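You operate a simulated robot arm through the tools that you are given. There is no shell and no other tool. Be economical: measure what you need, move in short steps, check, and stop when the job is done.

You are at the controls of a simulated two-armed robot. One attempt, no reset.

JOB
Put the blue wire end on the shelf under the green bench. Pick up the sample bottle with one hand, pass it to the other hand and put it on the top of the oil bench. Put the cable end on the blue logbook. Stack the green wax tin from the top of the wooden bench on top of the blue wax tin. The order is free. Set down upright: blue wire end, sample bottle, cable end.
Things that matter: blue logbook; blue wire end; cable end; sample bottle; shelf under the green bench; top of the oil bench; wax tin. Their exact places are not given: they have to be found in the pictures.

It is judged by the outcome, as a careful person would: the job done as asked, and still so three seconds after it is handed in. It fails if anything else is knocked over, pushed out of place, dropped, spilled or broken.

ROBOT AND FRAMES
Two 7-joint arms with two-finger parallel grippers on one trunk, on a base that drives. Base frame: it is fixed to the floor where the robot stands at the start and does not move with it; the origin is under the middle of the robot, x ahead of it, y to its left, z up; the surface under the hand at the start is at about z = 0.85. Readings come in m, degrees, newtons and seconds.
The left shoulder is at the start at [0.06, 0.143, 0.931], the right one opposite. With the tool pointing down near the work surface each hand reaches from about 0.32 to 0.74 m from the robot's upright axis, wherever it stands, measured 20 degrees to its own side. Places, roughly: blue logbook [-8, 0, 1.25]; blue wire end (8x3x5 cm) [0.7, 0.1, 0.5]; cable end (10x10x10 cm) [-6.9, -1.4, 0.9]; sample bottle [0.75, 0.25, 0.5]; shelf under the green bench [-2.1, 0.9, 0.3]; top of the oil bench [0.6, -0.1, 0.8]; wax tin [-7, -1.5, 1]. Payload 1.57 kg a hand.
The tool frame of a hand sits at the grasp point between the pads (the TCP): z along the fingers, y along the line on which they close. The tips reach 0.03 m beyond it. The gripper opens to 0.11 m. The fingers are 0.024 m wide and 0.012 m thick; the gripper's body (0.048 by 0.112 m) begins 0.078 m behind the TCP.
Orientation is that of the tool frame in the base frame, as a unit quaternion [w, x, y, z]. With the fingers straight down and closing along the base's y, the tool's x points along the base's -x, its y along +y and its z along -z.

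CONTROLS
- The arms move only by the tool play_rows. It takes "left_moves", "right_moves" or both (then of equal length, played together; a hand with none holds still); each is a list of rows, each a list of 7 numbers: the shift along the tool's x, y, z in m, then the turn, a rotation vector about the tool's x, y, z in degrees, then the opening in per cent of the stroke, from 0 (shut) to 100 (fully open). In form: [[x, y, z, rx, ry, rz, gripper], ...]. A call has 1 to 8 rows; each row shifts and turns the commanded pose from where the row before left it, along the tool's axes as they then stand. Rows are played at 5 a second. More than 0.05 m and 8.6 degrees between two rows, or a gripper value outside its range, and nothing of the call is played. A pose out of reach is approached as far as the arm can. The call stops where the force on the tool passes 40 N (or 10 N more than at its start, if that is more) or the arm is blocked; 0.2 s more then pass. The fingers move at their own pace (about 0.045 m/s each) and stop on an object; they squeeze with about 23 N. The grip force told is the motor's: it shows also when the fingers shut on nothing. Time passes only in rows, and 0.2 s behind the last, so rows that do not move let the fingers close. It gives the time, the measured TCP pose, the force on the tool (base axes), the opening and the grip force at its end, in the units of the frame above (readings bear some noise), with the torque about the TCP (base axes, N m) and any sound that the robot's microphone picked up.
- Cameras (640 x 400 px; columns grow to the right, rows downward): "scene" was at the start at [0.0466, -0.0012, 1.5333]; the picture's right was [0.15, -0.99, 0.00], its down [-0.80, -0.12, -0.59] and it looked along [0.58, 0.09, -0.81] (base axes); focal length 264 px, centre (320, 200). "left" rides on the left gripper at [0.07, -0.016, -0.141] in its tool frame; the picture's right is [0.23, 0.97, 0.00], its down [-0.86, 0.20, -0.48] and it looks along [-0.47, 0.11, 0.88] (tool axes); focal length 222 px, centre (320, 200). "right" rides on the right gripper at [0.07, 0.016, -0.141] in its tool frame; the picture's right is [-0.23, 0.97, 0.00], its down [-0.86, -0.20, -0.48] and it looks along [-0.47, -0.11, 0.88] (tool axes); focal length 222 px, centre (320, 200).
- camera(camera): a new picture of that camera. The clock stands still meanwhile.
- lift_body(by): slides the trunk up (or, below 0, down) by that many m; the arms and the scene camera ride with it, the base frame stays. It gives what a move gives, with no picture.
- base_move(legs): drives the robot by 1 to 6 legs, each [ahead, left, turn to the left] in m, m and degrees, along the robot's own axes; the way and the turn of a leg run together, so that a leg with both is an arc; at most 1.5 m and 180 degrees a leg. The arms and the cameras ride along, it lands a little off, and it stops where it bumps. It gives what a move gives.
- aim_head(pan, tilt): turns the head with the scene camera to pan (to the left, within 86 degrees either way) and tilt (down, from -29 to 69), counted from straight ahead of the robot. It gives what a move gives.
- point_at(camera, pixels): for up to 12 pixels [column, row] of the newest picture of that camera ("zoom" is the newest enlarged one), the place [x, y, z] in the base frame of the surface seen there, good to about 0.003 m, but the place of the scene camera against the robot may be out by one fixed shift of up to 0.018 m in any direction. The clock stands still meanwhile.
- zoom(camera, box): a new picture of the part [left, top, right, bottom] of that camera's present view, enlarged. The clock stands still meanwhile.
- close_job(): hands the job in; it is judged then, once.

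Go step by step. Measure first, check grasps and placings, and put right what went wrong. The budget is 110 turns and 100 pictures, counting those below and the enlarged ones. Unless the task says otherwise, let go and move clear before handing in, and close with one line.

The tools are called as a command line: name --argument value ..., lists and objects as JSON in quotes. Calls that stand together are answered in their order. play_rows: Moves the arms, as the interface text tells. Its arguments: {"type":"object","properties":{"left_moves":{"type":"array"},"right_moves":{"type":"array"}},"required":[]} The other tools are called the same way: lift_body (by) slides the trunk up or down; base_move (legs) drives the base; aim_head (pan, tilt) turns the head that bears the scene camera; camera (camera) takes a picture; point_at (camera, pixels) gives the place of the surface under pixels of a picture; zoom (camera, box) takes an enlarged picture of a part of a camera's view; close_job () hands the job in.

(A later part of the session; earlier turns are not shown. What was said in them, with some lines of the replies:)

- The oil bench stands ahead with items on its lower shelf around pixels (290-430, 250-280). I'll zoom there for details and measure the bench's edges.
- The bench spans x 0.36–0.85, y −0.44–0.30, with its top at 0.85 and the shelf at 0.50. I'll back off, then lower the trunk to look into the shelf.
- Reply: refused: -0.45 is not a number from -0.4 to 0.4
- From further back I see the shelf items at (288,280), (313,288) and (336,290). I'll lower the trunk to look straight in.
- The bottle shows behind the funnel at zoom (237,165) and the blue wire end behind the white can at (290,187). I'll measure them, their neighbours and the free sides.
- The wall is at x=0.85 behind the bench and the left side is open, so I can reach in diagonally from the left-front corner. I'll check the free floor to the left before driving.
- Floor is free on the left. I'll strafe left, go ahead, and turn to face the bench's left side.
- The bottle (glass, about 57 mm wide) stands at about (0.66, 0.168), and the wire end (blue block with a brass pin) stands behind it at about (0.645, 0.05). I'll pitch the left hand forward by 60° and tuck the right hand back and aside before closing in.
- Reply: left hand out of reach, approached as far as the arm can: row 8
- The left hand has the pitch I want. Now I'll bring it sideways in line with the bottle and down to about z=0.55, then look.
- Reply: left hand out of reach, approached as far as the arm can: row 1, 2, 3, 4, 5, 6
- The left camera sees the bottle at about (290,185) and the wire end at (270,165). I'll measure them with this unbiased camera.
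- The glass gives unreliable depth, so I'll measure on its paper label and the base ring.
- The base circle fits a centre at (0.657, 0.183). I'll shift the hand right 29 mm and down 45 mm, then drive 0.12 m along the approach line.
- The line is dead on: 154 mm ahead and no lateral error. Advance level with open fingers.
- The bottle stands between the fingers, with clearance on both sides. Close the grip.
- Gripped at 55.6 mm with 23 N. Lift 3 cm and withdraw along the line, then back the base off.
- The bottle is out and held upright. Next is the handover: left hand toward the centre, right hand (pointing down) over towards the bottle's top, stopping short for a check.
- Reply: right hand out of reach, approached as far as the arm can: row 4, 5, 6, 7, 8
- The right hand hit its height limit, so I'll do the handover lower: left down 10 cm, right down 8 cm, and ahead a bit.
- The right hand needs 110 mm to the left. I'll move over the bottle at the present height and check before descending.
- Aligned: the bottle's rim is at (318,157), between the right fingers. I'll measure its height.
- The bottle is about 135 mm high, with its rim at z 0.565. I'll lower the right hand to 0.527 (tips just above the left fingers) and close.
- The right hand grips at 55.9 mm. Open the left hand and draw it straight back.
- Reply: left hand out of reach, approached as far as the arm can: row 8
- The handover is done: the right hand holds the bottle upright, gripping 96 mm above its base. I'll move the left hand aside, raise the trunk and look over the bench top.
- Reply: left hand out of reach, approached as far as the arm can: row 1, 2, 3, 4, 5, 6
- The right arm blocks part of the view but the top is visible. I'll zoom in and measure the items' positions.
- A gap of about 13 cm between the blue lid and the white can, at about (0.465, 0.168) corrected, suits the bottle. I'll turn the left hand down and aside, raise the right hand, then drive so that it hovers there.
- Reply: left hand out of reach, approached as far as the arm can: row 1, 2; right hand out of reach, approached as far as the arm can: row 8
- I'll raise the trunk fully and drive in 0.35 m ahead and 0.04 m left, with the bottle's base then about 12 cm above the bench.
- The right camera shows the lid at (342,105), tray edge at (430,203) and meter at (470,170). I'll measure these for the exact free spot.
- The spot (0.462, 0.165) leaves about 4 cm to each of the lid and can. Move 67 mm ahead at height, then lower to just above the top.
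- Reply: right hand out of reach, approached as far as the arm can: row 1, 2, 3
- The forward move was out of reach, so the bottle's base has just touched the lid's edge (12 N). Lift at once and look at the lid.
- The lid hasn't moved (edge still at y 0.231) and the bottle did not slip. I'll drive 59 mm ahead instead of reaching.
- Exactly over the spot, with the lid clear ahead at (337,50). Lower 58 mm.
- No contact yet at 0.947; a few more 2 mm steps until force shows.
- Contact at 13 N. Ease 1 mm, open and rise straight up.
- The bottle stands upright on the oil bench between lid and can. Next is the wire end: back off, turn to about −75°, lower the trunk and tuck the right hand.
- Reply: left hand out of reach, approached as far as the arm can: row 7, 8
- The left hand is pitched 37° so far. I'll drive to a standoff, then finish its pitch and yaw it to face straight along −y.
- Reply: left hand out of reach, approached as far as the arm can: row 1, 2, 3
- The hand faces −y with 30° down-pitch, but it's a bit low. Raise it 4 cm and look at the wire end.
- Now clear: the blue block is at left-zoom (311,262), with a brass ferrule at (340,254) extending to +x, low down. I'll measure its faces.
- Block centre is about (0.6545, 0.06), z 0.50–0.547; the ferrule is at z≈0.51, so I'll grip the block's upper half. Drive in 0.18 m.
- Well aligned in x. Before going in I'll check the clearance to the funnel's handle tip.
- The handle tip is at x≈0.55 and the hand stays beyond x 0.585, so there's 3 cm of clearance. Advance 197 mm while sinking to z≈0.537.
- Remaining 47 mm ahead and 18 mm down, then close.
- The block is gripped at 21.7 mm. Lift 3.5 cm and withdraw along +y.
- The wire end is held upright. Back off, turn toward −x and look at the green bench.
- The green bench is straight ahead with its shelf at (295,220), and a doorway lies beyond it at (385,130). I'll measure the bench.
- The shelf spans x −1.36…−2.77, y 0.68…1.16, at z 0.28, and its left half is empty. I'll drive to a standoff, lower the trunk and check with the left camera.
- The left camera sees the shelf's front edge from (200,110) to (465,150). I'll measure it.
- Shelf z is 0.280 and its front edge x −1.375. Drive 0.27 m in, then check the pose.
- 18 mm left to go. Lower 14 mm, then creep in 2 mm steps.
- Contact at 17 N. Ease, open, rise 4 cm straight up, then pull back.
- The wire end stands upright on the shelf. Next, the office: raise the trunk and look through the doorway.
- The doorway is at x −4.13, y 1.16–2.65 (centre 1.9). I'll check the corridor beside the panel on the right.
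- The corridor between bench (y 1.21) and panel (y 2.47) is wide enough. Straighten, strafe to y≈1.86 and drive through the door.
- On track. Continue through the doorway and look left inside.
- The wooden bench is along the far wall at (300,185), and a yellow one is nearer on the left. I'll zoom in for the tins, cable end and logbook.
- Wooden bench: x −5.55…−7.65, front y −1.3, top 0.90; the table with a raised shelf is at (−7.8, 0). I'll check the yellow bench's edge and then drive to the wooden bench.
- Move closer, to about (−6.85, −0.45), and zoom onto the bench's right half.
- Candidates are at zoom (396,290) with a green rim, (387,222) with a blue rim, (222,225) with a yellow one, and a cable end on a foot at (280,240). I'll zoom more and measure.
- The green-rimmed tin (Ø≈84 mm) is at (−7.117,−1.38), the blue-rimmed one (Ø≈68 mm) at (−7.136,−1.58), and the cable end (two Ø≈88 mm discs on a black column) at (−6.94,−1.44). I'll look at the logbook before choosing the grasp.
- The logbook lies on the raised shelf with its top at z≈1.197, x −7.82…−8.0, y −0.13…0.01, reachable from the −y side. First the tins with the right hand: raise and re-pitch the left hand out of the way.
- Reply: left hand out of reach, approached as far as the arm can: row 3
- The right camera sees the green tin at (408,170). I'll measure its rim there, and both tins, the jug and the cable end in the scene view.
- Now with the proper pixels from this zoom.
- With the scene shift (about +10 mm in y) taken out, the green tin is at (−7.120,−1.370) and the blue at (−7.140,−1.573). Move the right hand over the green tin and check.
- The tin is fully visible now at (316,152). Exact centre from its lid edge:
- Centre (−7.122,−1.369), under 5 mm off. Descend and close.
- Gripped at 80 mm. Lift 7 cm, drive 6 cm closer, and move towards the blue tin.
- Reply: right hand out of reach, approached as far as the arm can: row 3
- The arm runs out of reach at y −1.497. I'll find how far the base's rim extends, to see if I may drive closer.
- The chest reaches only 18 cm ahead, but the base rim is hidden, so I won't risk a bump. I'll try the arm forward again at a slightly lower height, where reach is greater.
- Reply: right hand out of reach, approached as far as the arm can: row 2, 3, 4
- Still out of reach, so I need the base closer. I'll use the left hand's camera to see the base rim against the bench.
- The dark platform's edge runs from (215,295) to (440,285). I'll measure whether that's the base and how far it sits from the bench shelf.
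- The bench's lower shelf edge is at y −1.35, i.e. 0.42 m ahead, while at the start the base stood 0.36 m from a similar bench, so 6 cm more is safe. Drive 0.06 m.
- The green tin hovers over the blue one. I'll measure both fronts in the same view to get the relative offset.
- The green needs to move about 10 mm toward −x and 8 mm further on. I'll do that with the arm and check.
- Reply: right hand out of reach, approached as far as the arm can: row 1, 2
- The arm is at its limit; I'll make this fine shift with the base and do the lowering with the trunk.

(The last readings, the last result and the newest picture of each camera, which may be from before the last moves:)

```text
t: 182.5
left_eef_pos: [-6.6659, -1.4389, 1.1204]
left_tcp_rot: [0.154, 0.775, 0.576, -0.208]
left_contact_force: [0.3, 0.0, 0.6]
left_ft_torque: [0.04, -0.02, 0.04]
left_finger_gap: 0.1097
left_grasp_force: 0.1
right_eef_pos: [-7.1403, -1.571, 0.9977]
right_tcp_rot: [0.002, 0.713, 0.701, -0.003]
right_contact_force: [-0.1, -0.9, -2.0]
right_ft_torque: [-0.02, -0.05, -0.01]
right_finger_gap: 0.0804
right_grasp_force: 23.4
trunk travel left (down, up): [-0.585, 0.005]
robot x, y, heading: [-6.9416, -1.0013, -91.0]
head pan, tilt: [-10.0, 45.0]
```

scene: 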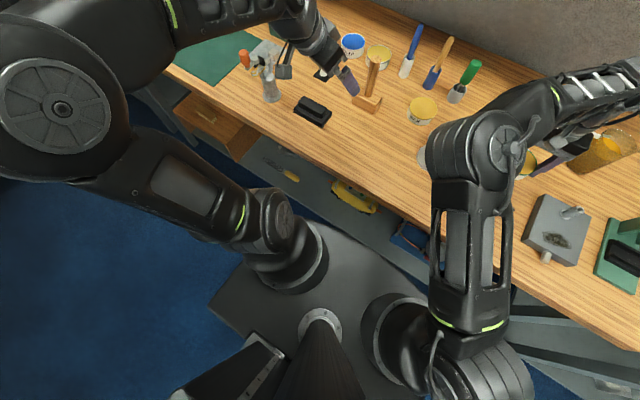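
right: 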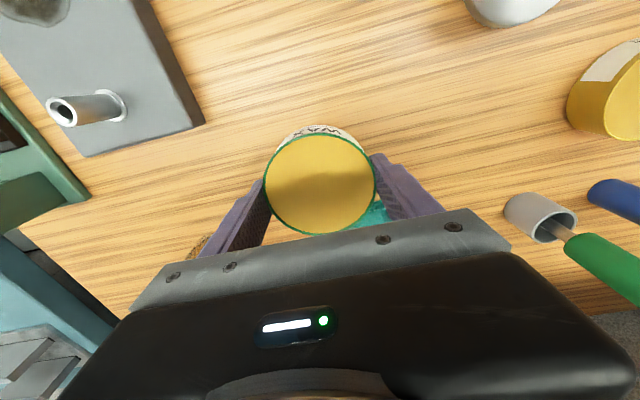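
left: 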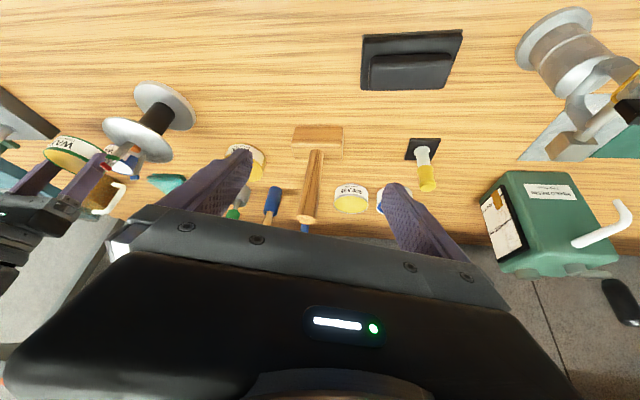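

On target at (−7.140,−1.571). Check visually, then lower the trunk 20 mm.

lift_body --by -0.02

zoom --camera "scene" --box '[310, 170, 420, 250]'

```text
t: 183.2
left_eef_pos: [-6.665, -1.4385, 1.1005]
left_tcp_rot: [0.155, 0.775, 0.575, -0.209]
left_contact_force: [0.4, -0.5, 0.3]
left_ft_torque: [0.01, -0.02, 0.0]
left_finger_gap: 0.1097
left_grasp_force: 0.1
right_eef_pos: [-7.1394, -1.5699, 0.9775]
right_tcp_rot: [0.004, 0.713, 0.702, -0.003]
right_contact_force: [-0.7, 0.2, -2.2]
right_ft_torque: [-0.01, 0.02, 0.0]
right_finger_gap: 0.0803
right_grasp_force: 23.1
trunk travel left (down, up): [-0.565, 0.025]
robot x, y, heading: [-6.9432, -0.9973, -91.0]
head pan, tilt: [-10.0, 45.0]
```

```text
5.00 times, centred on (365, 210) of scene
```

zoom: 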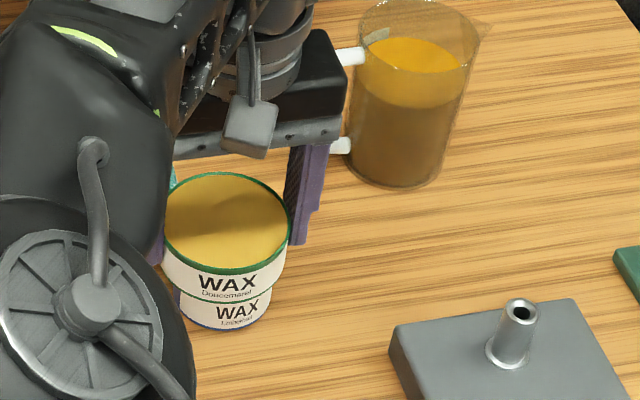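

The two tins are aligned (centres at column ≈224). Lower the last few millimetres.

lift_body --by -0.005

lift_body --by -0.002

```text
t: 183.7
left_eef_pos: [-6.6658, -1.4381, 1.096]
left_tcp_rot: [0.154, 0.775, 0.576, -0.209]
left_contact_force: [0.9, 0.5, 0.7]
left_ft_torque: [0.02, 0.05, -0.02]
left_finger_gap: 0.1096
left_grasp_force: 0.1
right_eef_pos: [-7.1392, -1.5692, 0.9731]
right_tcp_rot: [0.005, 0.712, 0.702, -0.004]
right_contact_force: [-1.2, -0.4, 13.6]
right_ft_torque: [0.13, -0.03, -0.01]
right_finger_gap: 0.0803
right_grasp_force: 23.4
trunk travel left (down, up): [-0.56, 0.03]
robot x, y, heading: [-6.945, -0.9965, -90.8]
head pan, tilt: [-10.0, 45.0]
```

```text
t: 184.2
left_eef_pos: [-6.666, -1.4378, 1.0936]
left_tcp_rot: [0.155, 0.775, 0.576, -0.209]
left_contact_force: [-0.5, 0.6, -0.4]
left_ft_torque: [-0.01, 0.01, 0.02]
left_finger_gap: 0.11
left_grasp_force: 0.1
right_eef_pos: [-7.141, -1.5694, 0.9711]
right_tcp_rot: [0.003, 0.712, 0.702, -0.004]
right_contact_force: [-1.7, -3.0, 14.3]
right_ft_torque: [-0.11, 0.0, -0.02]
right_finger_gap: 0.0803
right_grasp_force: 23.4
trunk travel left (down, up): [-0.558, 0.032]
robot x, y, heading: [-6.9442, -0.9975, -91.0]
head pan, tilt: [-10.0, 45.0]
```

Resting on it (14 N). Open, then raise with the trunk.

play_rows --right_moves '[[0, 0, 0, 0, 0, 0, 97], [0, 0, 0, 0, 0, 0, 97], [0, 0, 0, 0, 0, 0, 97], [0, 0, 0, 0, 0, 0, 97]]'

lift_body --by 0.032

play_rows --right_moves '[[0.005, 0, -0.02, 0, 0, 0, 97], [0.005, 0, -0.02, 0, 0, 0, 97], [0.02, 0, -0.02, 0, 0, 0, 97]]'

base_move --legs '[[-0.13, 0, 0]]'

camera --camera "scene"

```text
t: 185.2
left_eef_pos: [-6.6642, -1.4375, 1.0927]
left_tcp_rot: [0.154, 0.776, 0.575, -0.209]
left_contact_force: [0.2, 0.2, 0.1]
left_ft_torque: [0.01, 0.02, 0.04]
left_finger_gap: 0.1101
left_grasp_force: 0.0
right_eef_pos: [-7.1387, -1.5698, 0.9706]
right_tcp_rot: [0.002, 0.712, 0.702, -0.003]
right_contact_force: [0.2, 0.4, 0.1]
right_ft_torque: [0.0, -0.04, 0.04]
right_finger_gap: 0.1067
right_grasp_force: 0.2
trunk travel left (down, up): [-0.558, 0.032]
robot x, y, heading: [-6.9418, -0.9995, -91.0]
head pan, tilt: [-10.0, 45.0]
```

```text
t: 186.0
left_eef_pos: [-6.6641, -1.4382, 1.1252]
left_tcp_rot: [0.155, 0.775, 0.576, -0.208]
left_contact_force: [0.6, 0.2, 0.8]
left_ft_torque: [0.03, 0.0, 0.0]
left_finger_gap: 0.11
left_grasp_force: 0.2
right_eef_pos: [-7.1408, -1.5692, 1.0022]
right_tcp_rot: [0.003, 0.712, 0.702, -0.003]
right_contact_force: [-0.3, 0.8, -0.8]
right_ft_torque: [-0.01, 0.0, -0.02]
right_finger_gap: 0.1068
right_grasp_force: 0.0
trunk travel left (down, up): [-0.59, 0.0]
robot x, y, heading: [-6.9416, -0.9971, -91.0]
head pan, tilt: [-10.0, 45.0]
```

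```text
t: 186.8
left_eef_pos: [-6.6648, -1.4383, 1.1265]
left_tcp_rot: [0.155, 0.776, 0.576, -0.208]
left_contact_force: [-0.5, 0.5, 0.1]
left_ft_torque: [-0.01, -0.01, -0.01]
left_finger_gap: 0.1099
left_grasp_force: 0.2
right_eef_pos: [-7.1385, -1.5361, 1.0607]
right_tcp_rot: [0.003, 0.712, 0.703, -0.003]
right_contact_force: [-0.9, 0.8, 0.6]
right_ft_torque: [0.01, -0.01, -0.01]
right_finger_gap: 0.1068
right_grasp_force: 0.0
trunk travel left (down, up): [-0.59, 0.0]
robot x, y, heading: [-6.9474, -0.998, -90.9]
head pan, tilt: [-10.0, 45.0]
```

```text
t: 188.1
left_eef_pos: [-6.6622, -1.3051, 1.1249]
left_tcp_rot: [0.155, 0.775, 0.576, -0.208]
left_contact_force: [-0.5, 0.7, 0.4]
left_ft_torque: [-0.05, 0.01, 0.01]
left_finger_gap: 0.1101
left_grasp_force: 0.1
right_eef_pos: [-7.1361, -1.4061, 1.0609]
right_tcp_rot: [0.004, 0.711, 0.703, -0.004]
right_contact_force: [0.2, 0.6, 0.1]
right_ft_torque: [-0.03, 0.03, 0.02]
right_finger_gap: 0.1069
right_grasp_force: 0.1
trunk travel left (down, up): [-0.59, 0.0]
robot x, y, heading: [-6.9454, -0.8659, -90.5]
head pan, tilt: [-10.0, 45.0]
```

```text
27 pictures are left
```

scene: 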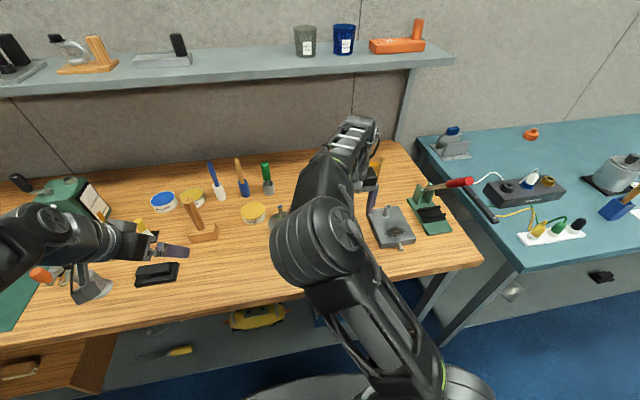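

The stacking seems done; I'll verify when the view is free. For the cable end, I'll grip its black column (z 0.912–0.975) with the left hand pitched about 25° down. Back off and shift right, tuck the right hand, and re-pitch the left.

base_move --legs '[[-0.2, -0.145, 0]]'

play_rows --left_moves '[[0, 0, 0, 0, -7, 0, 85], [0, 0, 0, 0, -7, 0, 85], [0, 0, 0, 0, -7, 0, 85], [0, 0, 0, 0, -7, 0, 85], [0, 0, 0, 0, -7, 0, 85], [0.02, 0, 0.01, 0, 0, 0, 85], [0.02, 0, 0.01, 0, 0, 0, 85]]' --right_moves '[[0.022, -0.018, 0, 0, 0, 0, 97], [0.022, -0.018, 0, 0, 0, 0, 97], [0.022, -0.018, 0, 0, 0, 0, 97], [0.022, -0.018, 0, 0, 0, 0, 97], [0.022, -0.018, 0, 0, 0, 0, 97], [0.022, -0.018, 0, 0, 0, 0, 97], [0.022, -0.018, 0, 0, 0, 0, 97]]'

aim_head --pan 5 --tilt 40

camera --camera "scene"

```text
t: 189.9
left_eef_pos: [-6.8039, -1.1028, 1.1268]
left_tcp_rot: [0.156, 0.773, 0.579, -0.208]
left_contact_force: [-0.8, 0.1, -0.3]
left_ft_torque: [-0.01, -0.02, 0.02]
left_finger_gap: 0.1102
left_grasp_force: 0.1
right_eef_pos: [-7.276, -1.2075, 1.0589]
right_tcp_rot: [0.003, 0.709, 0.705, -0.002]
right_contact_force: [0.3, -0.3, -0.2]
right_ft_torque: [-0.01, 0.02, 0.0]
right_finger_gap: 0.1068
right_grasp_force: 0.1
trunk travel left (down, up): [-0.59, 0.0]
robot x, y, heading: [-7.0841, -0.6641, -90.3]
head pan, tilt: [-10.0, 45.0]
```

```text
t: 191.5
left_eef_pos: [-6.7847, -1.1264, 1.0896]
left_tcp_rot: [0.322, 0.675, 0.505, -0.43]
left_contact_force: [-0.1, 0.2, -0.5]
left_ft_torque: [-0.02, 0.02, 0.04]
left_finger_gap: 0.0934
left_grasp_force: 0.1
left hand out of reach, approached as far as the arm can: row 5, 6, 7
right_eef_pos: [-7.4024, -1.052, 1.0604]
right_tcp_rot: [0.003, 0.708, 0.706, -0.003]
right_contact_force: [-0.4, 0.2, -0.8]
right_ft_torque: [0.0, 0.0, 0.01]
right_finger_gap: 0.1068
right_grasp_force: 0.0
trunk travel left (down, up): [-0.59, 0.0]
robot x, y, heading: [-7.0894, -0.6607, -90.4]
head pan, tilt: [-10.0, 45.0]
```

```text
t: 192.2
left_eef_pos: [-6.7858, -1.1268, 1.091]
left_tcp_rot: [0.322, 0.675, 0.506, -0.43]
left_contact_force: [-0.3, 0.4, 0.1]
left_ft_torque: [0.01, -0.01, -0.02]
left_finger_gap: 0.0933
left_grasp_force: 0.0
right_eef_pos: [-7.4026, -1.0531, 1.0593]
right_tcp_rot: [0.004, 0.709, 0.705, -0.003]
right_contact_force: [0.1, -0.1, -0.2]
right_ft_torque: [0.0, -0.02, -0.02]
right_finger_gap: 0.1068
right_grasp_force: 0.1
trunk travel left (down, up): [-0.59, 0.0]
robot x, y, heading: [-7.0897, -0.6652, -90.3]
head pan, tilt: [5.0, 40.0]
```

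```text
26 pictures are left
```

scene: 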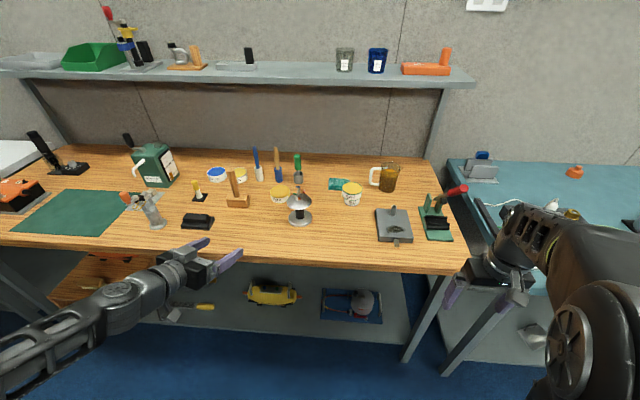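

The stack is visible at (351,193). The left hand is at 25° pitch; lower it 14 cm in front of the bench and look at the cable end with its camera.

play_rows --left_moves '[[0.0254, 0, 0.0118, 0, 0, 0, 85], [0.0254, 0, 0.0118, 0, 0, 0, 85], [0.0254, 0, 0.0118, 0, 0, 0, 85], [0.0254, 0, 0.0118, 0, 0, 0, 85], [0.0254, 0, 0.0118, 0, 0, 0, 85]]'

zoom --camera "left" --box '[160, 60, 480, 260]'

zoom --camera "scene" --box '[250, 160, 410, 260]'

```text
t: 193.4
left_eef_pos: [-6.7803, -1.1271, 0.95]
left_tcp_rot: [0.323, 0.674, 0.506, -0.43]
left_contact_force: [0.2, 0.2, 0.0]
left_ft_torque: [0.02, -0.01, -0.02]
left_finger_gap: 0.0938
left_grasp_force: 0.0
left hand out of reach, approached as far as the arm can: row 1
right_eef_pos: [-7.4015, -1.0533, 1.0583]
right_tcp_rot: [0.002, 0.709, 0.705, -0.003]
right_contact_force: [0.8, -0.7, 0.5]
right_ft_torque: [-0.01, 0.05, -0.03]
right_finger_gap: 0.1068
right_grasp_force: 0.0
trunk travel left (down, up): [-0.59, 0.0]
robot x, y, heading: [-7.0862, -0.669, -90.3]
head pan, tilt: [5.0, 40.0]
```

```text
2.00 times, centred on (320, 160) of left
```

zoom: 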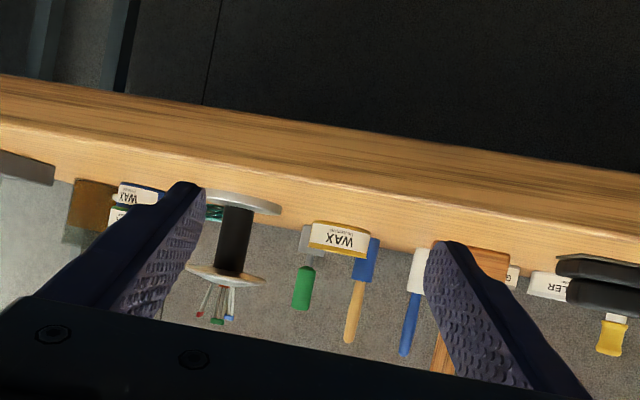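

```text
4.00 times, centred on (330, 210) of scene
```

zoom: 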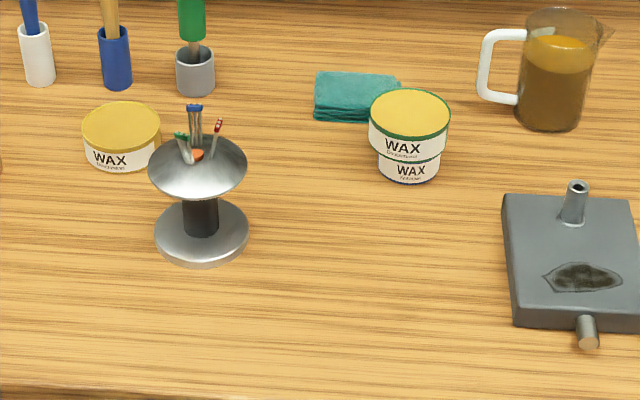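

The stack is neat. I'll measure the cable end's column and discs: scene zoom first (newest), then through the left camera.

point_at --camera "zoom" --pixels '[[200, 215], [184, 215], [217, 215], [150, 172], [246, 172], [198, 195], [200, 232], [198, 262], [110, 150], [195, 108]]'

camera --camera "left"

point_at --camera "left" --pixels '[[277, 178], [270, 178], [284, 178], [278, 172], [276, 188], [275, 193], [276, 199], [278, 163], [290, 164]]'

```text
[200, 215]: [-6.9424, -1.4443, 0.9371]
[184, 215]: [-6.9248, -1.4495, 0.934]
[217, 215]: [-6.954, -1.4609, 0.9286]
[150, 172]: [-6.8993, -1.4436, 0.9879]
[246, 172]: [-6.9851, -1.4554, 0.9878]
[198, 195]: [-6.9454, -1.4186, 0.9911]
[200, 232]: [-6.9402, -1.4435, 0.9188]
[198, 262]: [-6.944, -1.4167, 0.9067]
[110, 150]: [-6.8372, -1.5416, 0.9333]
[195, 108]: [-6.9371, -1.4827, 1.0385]
```

```text
23 pictures are left
```

left: 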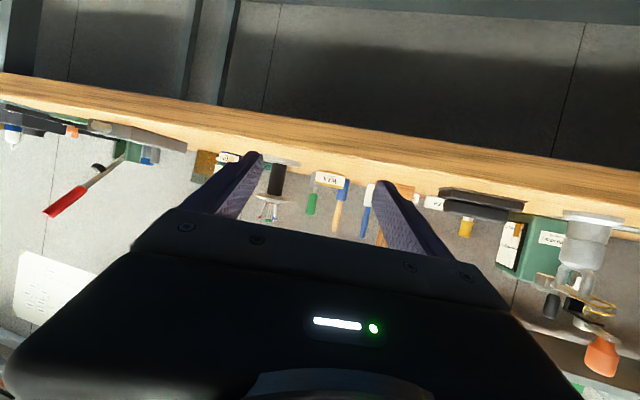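

```text
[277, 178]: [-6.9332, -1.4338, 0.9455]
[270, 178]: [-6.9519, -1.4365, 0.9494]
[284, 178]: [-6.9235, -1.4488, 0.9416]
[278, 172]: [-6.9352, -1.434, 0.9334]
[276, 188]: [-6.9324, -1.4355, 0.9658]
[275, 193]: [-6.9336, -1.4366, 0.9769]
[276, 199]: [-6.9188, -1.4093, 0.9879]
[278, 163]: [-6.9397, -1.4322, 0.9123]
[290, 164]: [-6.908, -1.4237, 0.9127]
```

The column's centre is (−6.940,−1.449), clear from z 0.912 to 0.977. Drive so the last 15 cm runs along the hand's own axis.

base_move --legs '[[0.178, -0.118, 0]]'

```text
t: 195.1
left_eef_pos: [-6.9031, -1.312, 0.9494]
left_tcp_rot: [0.322, 0.676, 0.504, -0.43]
left_contact_force: [-0.8, -0.5, 0.4]
left_ft_torque: [0.0, -0.02, -0.01]
left_finger_gap: 0.0936
left_grasp_force: 0.1
right_eef_pos: [-7.5241, -1.2315, 1.059]
right_tcp_rot: [0.003, 0.712, 0.702, -0.003]
right_contact_force: [0.3, -0.1, 0.6]
right_ft_torque: [0.02, 0.0, 0.02]
right_finger_gap: 0.1068
right_grasp_force: 0.0
trunk travel left (down, up): [-0.59, 0.0]
robot x, y, heading: [-7.2065, -0.8469, -90.9]
head pan, tilt: [5.0, 40.0]
```

Remaining: 142 mm ahead, 4 mm left, 7 mm down. Advance.

play_rows --left_moves '[[-0.0107, 0.0007, 0.0263, 0, 0, 0, 85], [-0.0107, 0.0007, 0.0263, 0, 0, 0, 85], [-0.0107, 0.0007, 0.0263, 0, 0, 0, 85], [-0.0107, 0.0007, 0.0263, 0, 0, 0, 85], [-0.0107, 0.0007, 0.0263, 0, 0, 0, 85]]'

camera --camera "left"

zoom --camera "scene" --box '[250, 160, 410, 260]'

```text
t: 196.3
left_eef_pos: [-6.9372, -1.4483, 0.9429]
left_tcp_rot: [0.32, 0.677, 0.503, -0.431]
left_contact_force: [-0.4, -0.1, -0.4]
left_ft_torque: [0.0, 0.0, 0.01]
left_finger_gap: 0.0932
left_grasp_force: 0.0
right_eef_pos: [-7.5216, -1.231, 1.0582]
right_tcp_rot: [0.003, 0.711, 0.703, -0.003]
right_contact_force: [0.1, 0.4, 0.4]
right_ft_torque: [-0.01, 0.0, -0.02]
right_finger_gap: 0.1065
right_grasp_force: 0.1
trunk travel left (down, up): [-0.59, 0.0]
robot x, y, heading: [-7.206, -0.8483, -91.1]
head pan, tilt: [5.0, 40.0]
```

```text
22 pictures are left
```

left: 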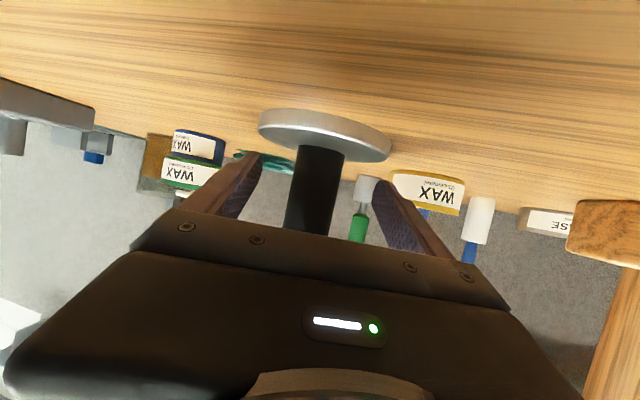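

```text
4.00 times, centred on (330, 210) of scene
```

zoom: 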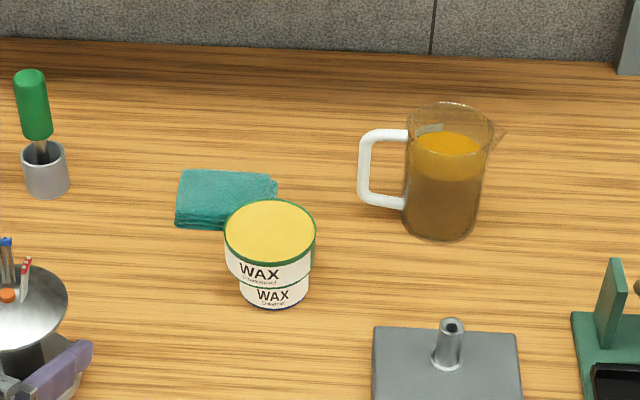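

The column stands between the fingers. Close and let the force settle.

play_rows --left_moves '[[0, 0, 0, 0, 0, 0, 0], [0, 0, 0, 0, 0, 0, 0], [0, 0, 0, 0, 0, 0, 0], [0, 0, 0, 0, 0, 0, 0], [0, 0, 0, 0, 0, 0, 0], [0, 0, 0, 0, 0, 0, 0]]'

```text
t: 197.7
left_eef_pos: [-6.9381, -1.4469, 0.9419]
left_tcp_rot: [0.321, 0.676, 0.504, -0.431]
left_contact_force: [-0.6, -0.7, -0.1]
left_ft_torque: [0.03, 0.02, 0.02]
left_finger_gap: 0.0333
left_grasp_force: 23.0
right_eef_pos: [-7.5244, -1.2301, 1.0598]
right_tcp_rot: [0.003, 0.712, 0.702, -0.004]
right_contact_force: [-0.2, 0.6, 0.1]
right_ft_torque: [0.02, -0.03, 0.02]
right_finger_gap: 0.1069
right_grasp_force: 0.1
trunk travel left (down, up): [-0.59, 0.0]
robot x, y, heading: [-7.2031, -0.8452, -91.0]
head pan, tilt: [5.0, 40.0]
```

Gripped at 33 mm, 42 mm above its foot. Lift 6 cm and draw back, then reverse the base.

play_rows --left_moves '[[-0.0181, 0, -0.0085, 0, 0, 0, 0], [-0.0181, 0, -0.0085, 0, 0, 0, 0], [-0.0181, 0, -0.0085, 0, 0, 0, 0], [0.0127, 0, -0.0272, 0, 0, 0, 0], [0.0127, 0, -0.0272, 0, 0, 0, 0], [0.0127, 0, -0.0272, 0, 0, 0, 0]]'

base_move --legs '[[-0.2, 0, 0]]'

camera --camera "scene"

```text
t: 199.1
left_eef_pos: [-6.9143, -1.3615, 1.0024]
left_tcp_rot: [0.32, 0.677, 0.502, -0.432]
left_contact_force: [-0.1, 0.3, -2.9]
left_ft_torque: [0.01, 0.02, 0.0]
left_finger_gap: 0.0336
left_grasp_force: 22.9
right_eef_pos: [-7.5225, -1.2299, 1.0597]
right_tcp_rot: [0.003, 0.712, 0.702, -0.002]
right_contact_force: [0.5, -0.2, -0.6]
right_ft_torque: [0.0, 0.02, 0.03]
right_finger_gap: 0.1069
right_grasp_force: 0.0
trunk travel left (down, up): [-0.59, 0.0]
robot x, y, heading: [-7.202, -0.8515, -91.2]
head pan, tilt: [5.0, 40.0]
```

```text
t: 200.7
left_eef_pos: [-6.914, -1.1627, 1.0022]
left_tcp_rot: [0.32, 0.677, 0.502, -0.432]
left_contact_force: [0.3, 0.5, -2.3]
left_ft_torque: [-0.04, 0.04, 0.06]
left_finger_gap: 0.0337
left_grasp_force: 23.1
right_eef_pos: [-7.5211, -1.0309, 1.0587]
right_tcp_rot: [0.004, 0.712, 0.702, -0.004]
right_contact_force: [-1.1, 0.6, -0.3]
right_ft_torque: [-0.03, -0.01, 0.0]
right_finger_gap: 0.1067
right_grasp_force: 0.0
trunk travel left (down, up): [-0.59, 0.0]
robot x, y, heading: [-7.201, -0.6503, -90.9]
head pan, tilt: [5.0, 40.0]
```

```text
20 pictures are left
```

scene: 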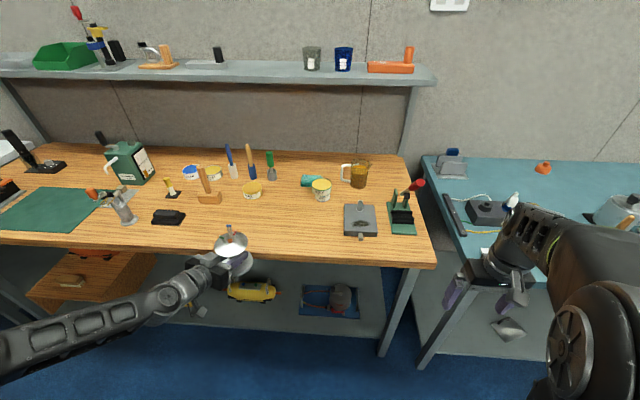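

Held upright (about 2.5 N). Raise the hand 27 cm for the logbook shelf and turn left to face +y.

play_rows --left_moves '[[-0.0306, 0, -0.0143, 0, 0, 0, 0], [-0.0306, 0, -0.0143, 0, 0, 0, 0], [-0.0306, 0, -0.0143, 0, 0, 0, 0], [-0.0306, 0, -0.0143, 0, 0, 0, 0], [-0.0306, 0, -0.0143, 0, 0, 0, 0], [-0.0306, 0, -0.0143, 0, 0, 0, 0], [-0.0306, 0, -0.0143, 0, 0, 0, 0], [-0.0306, 0, -0.0143, 0, 0, 0, 0]]'

base_move --legs '[[0, 0, 90], [0, 0, 91]]'

aim_head --pan 25 --tilt 35

camera --camera "scene"

```text
t: 202.5
left_eef_pos: [-6.9146, -1.1623, 1.274]
left_tcp_rot: [0.32, 0.677, 0.502, -0.432]
left_contact_force: [-0.4, -0.4, -3.8]
left_ft_torque: [0.05, -0.02, 0.04]
left_finger_gap: 0.0334
left_grasp_force: 22.9
right_eef_pos: [-7.5223, -1.032, 1.0579]
right_tcp_rot: [0.003, 0.712, 0.702, -0.003]
right_contact_force: [-0.2, 0.4, -0.7]
right_ft_torque: [-0.02, -0.04, -0.03]
right_finger_gap: 0.1069
right_grasp_force: 0.1
trunk travel left (down, up): [-0.59, 0.0]
robot x, y, heading: [-7.1979, -0.6493, -90.7]
head pan, tilt: [5.0, 40.0]
```

```text
t: 210.7
left_eef_pos: [-7.5267, -0.1562, 1.2722]
left_tcp_rot: [0.42, -0.527, 0.658, 0.336]
left_contact_force: [0.3, -0.5, -2.8]
left_ft_torque: [0.01, -0.04, 0.06]
left_finger_gap: 0.0335
left_grasp_force: 22.9
right_eef_pos: [-6.9099, -0.2413, 1.0593]
right_tcp_rot: [-0.003, 0.728, -0.686, -0.003]
right_contact_force: [-0.1, -1.1, -1.0]
right_ft_torque: [-0.01, -0.01, -0.03]
right_finger_gap: 0.1069
right_grasp_force: 0.1
trunk travel left (down, up): [-0.59, 0.0]
robot x, y, heading: [-7.2005, -0.6525, 93.5]
head pan, tilt: [5.0, 40.0]
```

```text
t: 211.6
left_eef_pos: [-7.526, -0.1561, 1.2726]
left_tcp_rot: [0.419, -0.528, 0.657, 0.337]
left_contact_force: [-1.0, -0.1, -3.0]
left_ft_torque: [0.0, -0.01, -0.01]
left_finger_gap: 0.0334
left_grasp_force: 22.9
right_eef_pos: [-6.91, -0.2414, 1.0604]
right_tcp_rot: [-0.003, 0.728, -0.686, -0.002]
right_contact_force: [1.1, 0.4, 0.2]
right_ft_torque: [-0.02, -0.01, 0.0]
right_finger_gap: 0.1066
right_grasp_force: 0.1
trunk travel left (down, up): [-0.59, 0.0]
robot x, y, heading: [-7.1995, -0.6487, 93.7]
head pan, tilt: [25.0, 35.0]
```

```text
19 pictures are left
```

scene: 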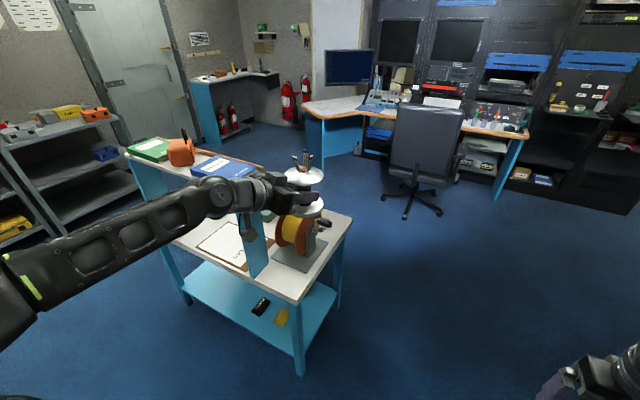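

The hand is clear of the table and the logbook is at (215,168). I'll measure it here, back off a bit and strafe left.

zoom --camera "scene" --box '[110, 120, 350, 270]'

base_move --legs '[[-0.1, 0, -3.5], [0, 0.38, 0]]'

camera --camera "left"

camera --camera "scene"

```text
2.67 times, centred on (230, 195) of scene
```

zoom: 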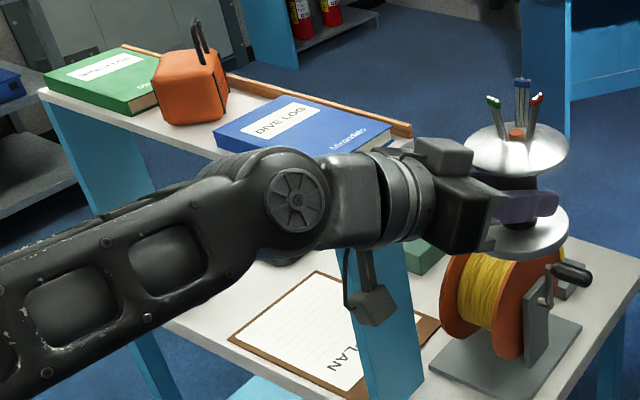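

```text
t: 214.7
left_eef_pos: [-7.8823, -0.2398, 1.2723]
left_tcp_rot: [0.428, -0.51, 0.672, 0.324]
left_contact_force: [-0.2, 0.2, -2.6]
left_ft_torque: [0.01, -0.02, -0.02]
left_finger_gap: 0.0331
left_grasp_force: 23.0
right_eef_pos: [-7.2715, -0.3578, 1.0594]
right_tcp_rot: [-0.003, 0.709, -0.706, -0.002]
right_contact_force: [0.5, 0.2, 1.0]
right_ft_torque: [0.01, -0.02, -0.02]
right_finger_gap: 0.1066
right_grasp_force: 0.0
trunk travel left (down, up): [-0.59, 0.0]
robot x, y, heading: [-7.5811, -0.7481, 90.0]
head pan, tilt: [25.0, 35.0]
```

```text
17 pictures are left
```

left: 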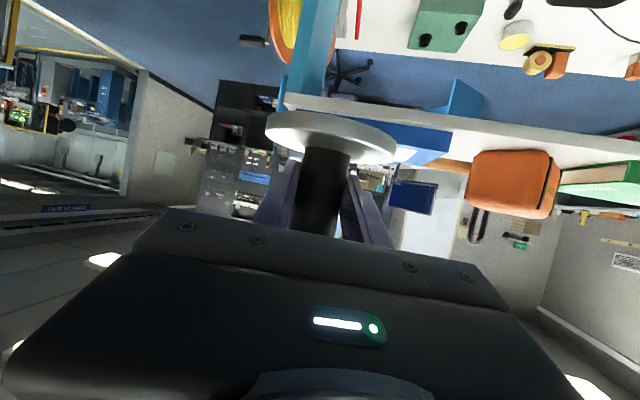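

```text
16 pictures are left
```

scene: 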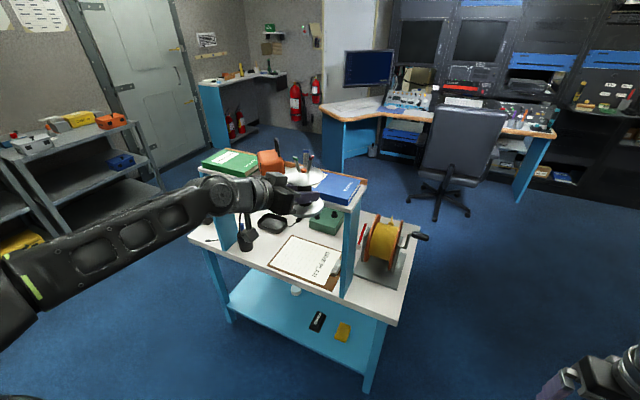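

The blue "DIVE LOG" is at (337,188) in the scene and (420,145) in the left camera. Measure both.

point_at --camera "left" --pixels '[[425, 150], [410, 155], [440, 135], [448, 150], [415, 132], [400, 120], [290, 100], [450, 115]]'

point_at --camera "scene" --pixels '[[340, 190], [345, 203], [327, 178], [358, 182], [322, 193], [350, 192], [300, 215]]'

zoom --camera "scene" --box '[230, 140, 390, 250]'

```text
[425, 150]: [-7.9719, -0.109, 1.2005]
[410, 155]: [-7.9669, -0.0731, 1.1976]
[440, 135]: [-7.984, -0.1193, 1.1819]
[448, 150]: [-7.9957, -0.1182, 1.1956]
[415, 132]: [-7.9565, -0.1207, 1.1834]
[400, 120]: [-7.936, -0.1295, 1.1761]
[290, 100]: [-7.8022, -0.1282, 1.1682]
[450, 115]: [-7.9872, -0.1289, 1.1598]
```

```text
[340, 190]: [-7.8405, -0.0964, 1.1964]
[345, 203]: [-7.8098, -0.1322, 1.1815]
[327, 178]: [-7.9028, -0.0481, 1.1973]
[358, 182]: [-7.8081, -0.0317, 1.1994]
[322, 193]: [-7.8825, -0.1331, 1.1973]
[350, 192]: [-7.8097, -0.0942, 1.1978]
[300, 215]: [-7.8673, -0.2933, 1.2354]
```

```text
3.64 times, centred on (310, 195) of scene
```

zoom: 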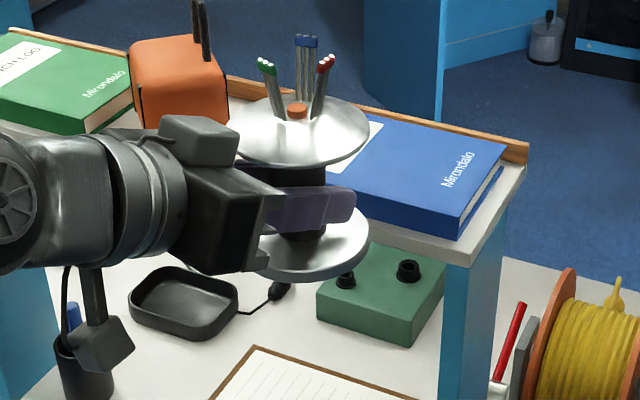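

The logbook spans x −7.80…−8.00, y from −0.125 back, top z 1.198. I'll drive 0.19 m ahead and 18 mm left to put the cable end over its middle.

base_move --legs '[[0.19, 0.018, 0]]'

zoom --camera "scene" --box '[200, 120, 420, 270]'

point_at --camera "zoom" --pixels '[[320, 200], [400, 200], [360, 240], [300, 150], [420, 150], [250, 200], [340, 170], [330, 240]]'

```text
t: 216.3
left_eef_pos: [-7.8997, -0.0498, 1.2722]
left_tcp_rot: [0.429, -0.508, 0.673, 0.324]
left_contact_force: [0.3, 0.0, -2.8]
left_ft_torque: [0.0, 0.01, -0.02]
left_finger_gap: 0.0335
left_grasp_force: 22.8
right_eef_pos: [-7.2896, -0.1699, 1.0583]
right_tcp_rot: [-0.002, 0.708, -0.706, -0.003]
right_contact_force: [0.2, 0.1, -0.3]
right_ft_torque: [-0.02, 0.0, -0.01]
right_finger_gap: 0.1065
right_grasp_force: 0.1
trunk travel left (down, up): [-0.59, 0.0]
robot x, y, heading: [-7.6003, -0.5615, 90.1]
head pan, tilt: [25.0, 35.0]
```

```text
2.67 times, centred on (310, 195) of scene
```

zoom: 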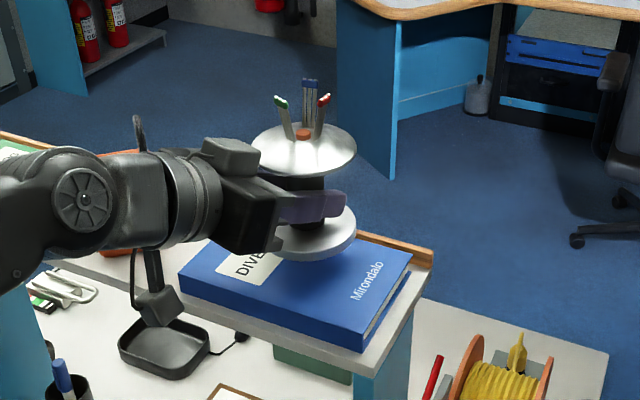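

```text
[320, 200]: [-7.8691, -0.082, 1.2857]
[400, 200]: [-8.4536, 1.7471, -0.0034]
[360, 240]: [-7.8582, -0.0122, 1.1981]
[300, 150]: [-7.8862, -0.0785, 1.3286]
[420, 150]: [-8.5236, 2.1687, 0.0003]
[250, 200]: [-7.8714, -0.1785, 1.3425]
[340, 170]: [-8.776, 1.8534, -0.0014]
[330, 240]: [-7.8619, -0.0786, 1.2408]
```

I'll check the book's corners against the foot position (−7.900,−0.050).

point_at --camera "zoom" --pixels '[[184, 284], [360, 335], [408, 254], [270, 310], [385, 290], [365, 237]]'

```text
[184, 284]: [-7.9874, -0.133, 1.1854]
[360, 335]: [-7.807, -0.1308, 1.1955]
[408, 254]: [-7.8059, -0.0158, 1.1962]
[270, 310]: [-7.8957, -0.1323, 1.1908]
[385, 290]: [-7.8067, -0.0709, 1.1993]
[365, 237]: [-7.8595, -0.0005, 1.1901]
```

The foot sits inside the book's outline (−7.806…−7.99, −0.12…+0.005), 8 mm behind centre. Correct that and lower with the trunk.

play_rows --left_moves '[[0.003, 0, -0.0063, 0, 0, 0, 0], [0, 0, 0, 0, 0, 0, 0]]'

lift_body --by -0.028

lift_body --by -0.003

```text
t: 216.9
left_eef_pos: [-7.9017, -0.0568, 1.2735]
left_tcp_rot: [0.428, -0.509, 0.673, 0.324]
left_contact_force: [0.4, 0.2, -3.3]
left_ft_torque: [-0.03, 0.01, -0.01]
left_finger_gap: 0.0332
left_grasp_force: 22.9
right_eef_pos: [-7.2893, -0.1711, 1.0589]
right_tcp_rot: [-0.002, 0.708, -0.706, -0.002]
right_contact_force: [-0.7, 0.5, 0.8]
right_ft_torque: [0.01, 0.0, -0.01]
right_finger_gap: 0.1067
right_grasp_force: 0.0
trunk travel left (down, up): [-0.59, 0.0]
robot x, y, heading: [-7.6017, -0.5601, 89.9]
head pan, tilt: [25.0, 35.0]
```

```text
t: 217.6
left_eef_pos: [-7.9001, -0.0573, 1.2457]
left_tcp_rot: [0.428, -0.509, 0.673, 0.324]
left_contact_force: [0.4, -1.0, -3.1]
left_ft_torque: [-0.01, 0.05, -0.02]
left_finger_gap: 0.0332
left_grasp_force: 22.6
right_eef_pos: [-7.2888, -0.1702, 1.0305]
right_tcp_rot: [-0.003, 0.707, -0.707, -0.003]
right_contact_force: [-0.1, -0.6, 0.2]
right_ft_torque: [-0.03, 0.03, 0.01]
right_finger_gap: 0.1068
right_grasp_force: 0.0
trunk travel left (down, up): [-0.562, 0.028]
robot x, y, heading: [-7.6025, -0.5606, 90.1]
head pan, tilt: [25.0, 35.0]
```

```text
t: 218.1
left_eef_pos: [-7.9006, -0.057, 1.2419]
left_tcp_rot: [0.428, -0.509, 0.672, 0.325]
left_contact_force: [0.5, -1.3, -2.7]
left_ft_torque: [-0.02, -0.01, 0.03]
left_finger_gap: 0.0335
left_grasp_force: 23.0
right_eef_pos: [-7.2894, -0.1707, 1.0284]
right_tcp_rot: [-0.003, 0.708, -0.706, -0.003]
right_contact_force: [0.0, 0.8, -0.2]
right_ft_torque: [0.02, 0.03, -0.03]
right_finger_gap: 0.107
right_grasp_force: 0.0
trunk travel left (down, up): [-0.559, 0.031]
robot x, y, heading: [-7.5997, -0.5612, 90.2]
head pan, tilt: [25.0, 35.0]
```

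No contact yet at 1.242. Two more small steps.

lift_body --by -0.002

lift_body --by -0.002

```text
t: 218.7
left_eef_pos: [-7.9011, -0.0586, 1.2409]
left_tcp_rot: [0.43, -0.508, 0.672, 0.325]
left_contact_force: [-0.3, 0.9, -1.9]
left_ft_torque: [-0.03, 0.06, -0.04]
left_finger_gap: 0.0332
left_grasp_force: 23.0
right_eef_pos: [-7.2902, -0.1708, 1.0267]
right_tcp_rot: [-0.004, 0.708, -0.707, -0.004]
right_contact_force: [0.7, -0.2, -0.5]
right_ft_torque: [-0.01, -0.03, -0.02]
right_finger_gap: 0.1068
right_grasp_force: 0.2
trunk travel left (down, up): [-0.557, 0.033]
robot x, y, heading: [-7.6054, -0.5597, 90.1]
head pan, tilt: [25.0, 35.0]
```

```text
t: 219.2
left_eef_pos: [-7.9006, -0.058, 1.2405]
left_tcp_rot: [0.43, -0.507, 0.672, 0.326]
left_contact_force: [-1.7, 1.4, 11.3]
left_ft_torque: [-0.49, 0.19, -0.03]
left_finger_gap: 0.0332
left_grasp_force: 22.9
right_eef_pos: [-7.2891, -0.1721, 1.025]
right_tcp_rot: [-0.002, 0.708, -0.706, -0.004]
right_contact_force: [1.0, -0.1, -0.4]
right_ft_torque: [-0.02, 0.02, 0.02]
right_finger_gap: 0.1068
right_grasp_force: 0.1
trunk travel left (down, up): [-0.555, 0.035]
robot x, y, heading: [-7.5995, -0.5628, 90.2]
head pan, tilt: [25.0, 35.0]
```

Contact at 11 N. Open to 85 % and withdraw level along the hand's axis.

play_rows --left_moves '[[0, 0, 0, 0, 0, 0, 85], [0, 0, 0, 0, 0, 0, 85], [0, 0, 0, 0, 0, 0, 85], [0, 0, 0, 0, 0, 0, 85], [0, 0, 0, 0, 0, 0, 85]]'

zoom --camera "scene" --box '[200, 120, 420, 270]'

```text
t: 220.4
left_eef_pos: [-7.9002, -0.0577, 1.2383]
left_tcp_rot: [0.428, -0.509, 0.673, 0.323]
left_contact_force: [0.6, 0.3, 0.4]
left_ft_torque: [0.03, -0.04, 0.01]
left_finger_gap: 0.0938
left_grasp_force: 0.1
right_eef_pos: [-7.2894, -0.1725, 1.0247]
right_tcp_rot: [-0.002, 0.708, -0.707, -0.003]
right_contact_force: [0.9, -0.6, -0.4]
right_ft_torque: [0.04, -0.01, 0.01]
right_finger_gap: 0.1067
right_grasp_force: 0.1
trunk travel left (down, up): [-0.555, 0.035]
robot x, y, heading: [-7.6043, -0.5632, 89.8]
head pan, tilt: [25.0, 35.0]
```

```text
2.67 times, centred on (310, 195) of scene
```

zoom: 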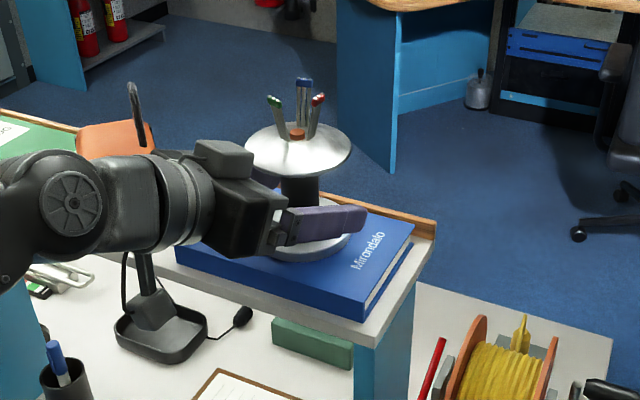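

It stands upright on the book. Withdraw the hand 15 cm, back off and check.

play_rows --left_moves '[[0.0127, 0, -0.0272, 0, 0, 0, 85], [0.0127, 0, -0.0272, 0, 0, 0, 85], [0.0127, 0, -0.0272, 0, 0, 0, 85], [0.0127, 0, -0.0272, 0, 0, 0, 85]]'

base_move --legs '[[-0.2, 0, 0]]'

zoom --camera "scene" --box '[200, 110, 420, 260]'

```text
t: 221.4
left_eef_pos: [-7.9351, -0.1758, 1.2399]
left_tcp_rot: [0.428, -0.508, 0.673, 0.324]
left_contact_force: [0.0, 0.3, -0.2]
left_ft_torque: [0.01, -0.01, 0.01]
left_finger_gap: 0.0934
left_grasp_force: 0.0
right_eef_pos: [-7.2883, -0.1724, 1.025]
right_tcp_rot: [-0.003, 0.708, -0.706, -0.003]
right_contact_force: [-0.7, -1.1, 0.1]
right_ft_torque: [0.02, -0.01, -0.02]
right_finger_gap: 0.1064
right_grasp_force: 0.1
trunk travel left (down, up): [-0.555, 0.035]
robot x, y, heading: [-7.6031, -0.5622, 90.2]
head pan, tilt: [25.0, 35.0]
```

```text
t: 222.9
left_eef_pos: [-7.9339, -0.3703, 1.2413]
left_tcp_rot: [0.431, -0.505, 0.674, 0.323]
left_contact_force: [0.0, -0.7, 0.0]
left_ft_torque: [0.01, 0.04, 0.0]
left_finger_gap: 0.0936
left_grasp_force: 0.2
right_eef_pos: [-7.2887, -0.3717, 1.0244]
right_tcp_rot: [0.004, -0.706, 0.708, 0.004]
right_contact_force: [-0.7, 0.1, 0.5]
right_ft_torque: [0.05, 0.01, 0.0]
right_finger_gap: 0.1065
right_grasp_force: 0.1
trunk travel left (down, up): [-0.555, 0.035]
robot x, y, heading: [-7.6042, -0.7546, 89.4]
head pan, tilt: [25.0, 35.0]
```

```text
2.67 times, centred on (310, 185) of scene
```

zoom: 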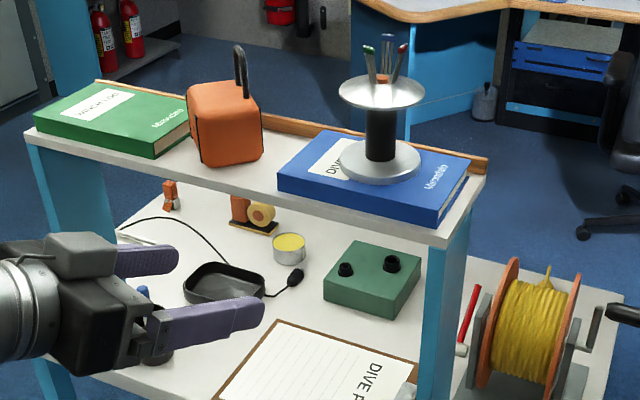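

The cable end stands upright on the blue logbook and both hands are clear. The bottle, wire end and tin stack were each seen in place after release, so I'm handing in.

close_job

```text
The job is handed in.
```

All four parts are done and handed in: the blue wire end stands on the shelf under the green bench, and the sample bottle was passed from left to right hand and stands on the oil bench. The cable end stands on the blue logbook, and the green wax tin is stacked on the blue one. While placing the bottle I briefly touched the blue lid on the oil bench (about 12 N); a check straight after showed it had not visibly shifted.
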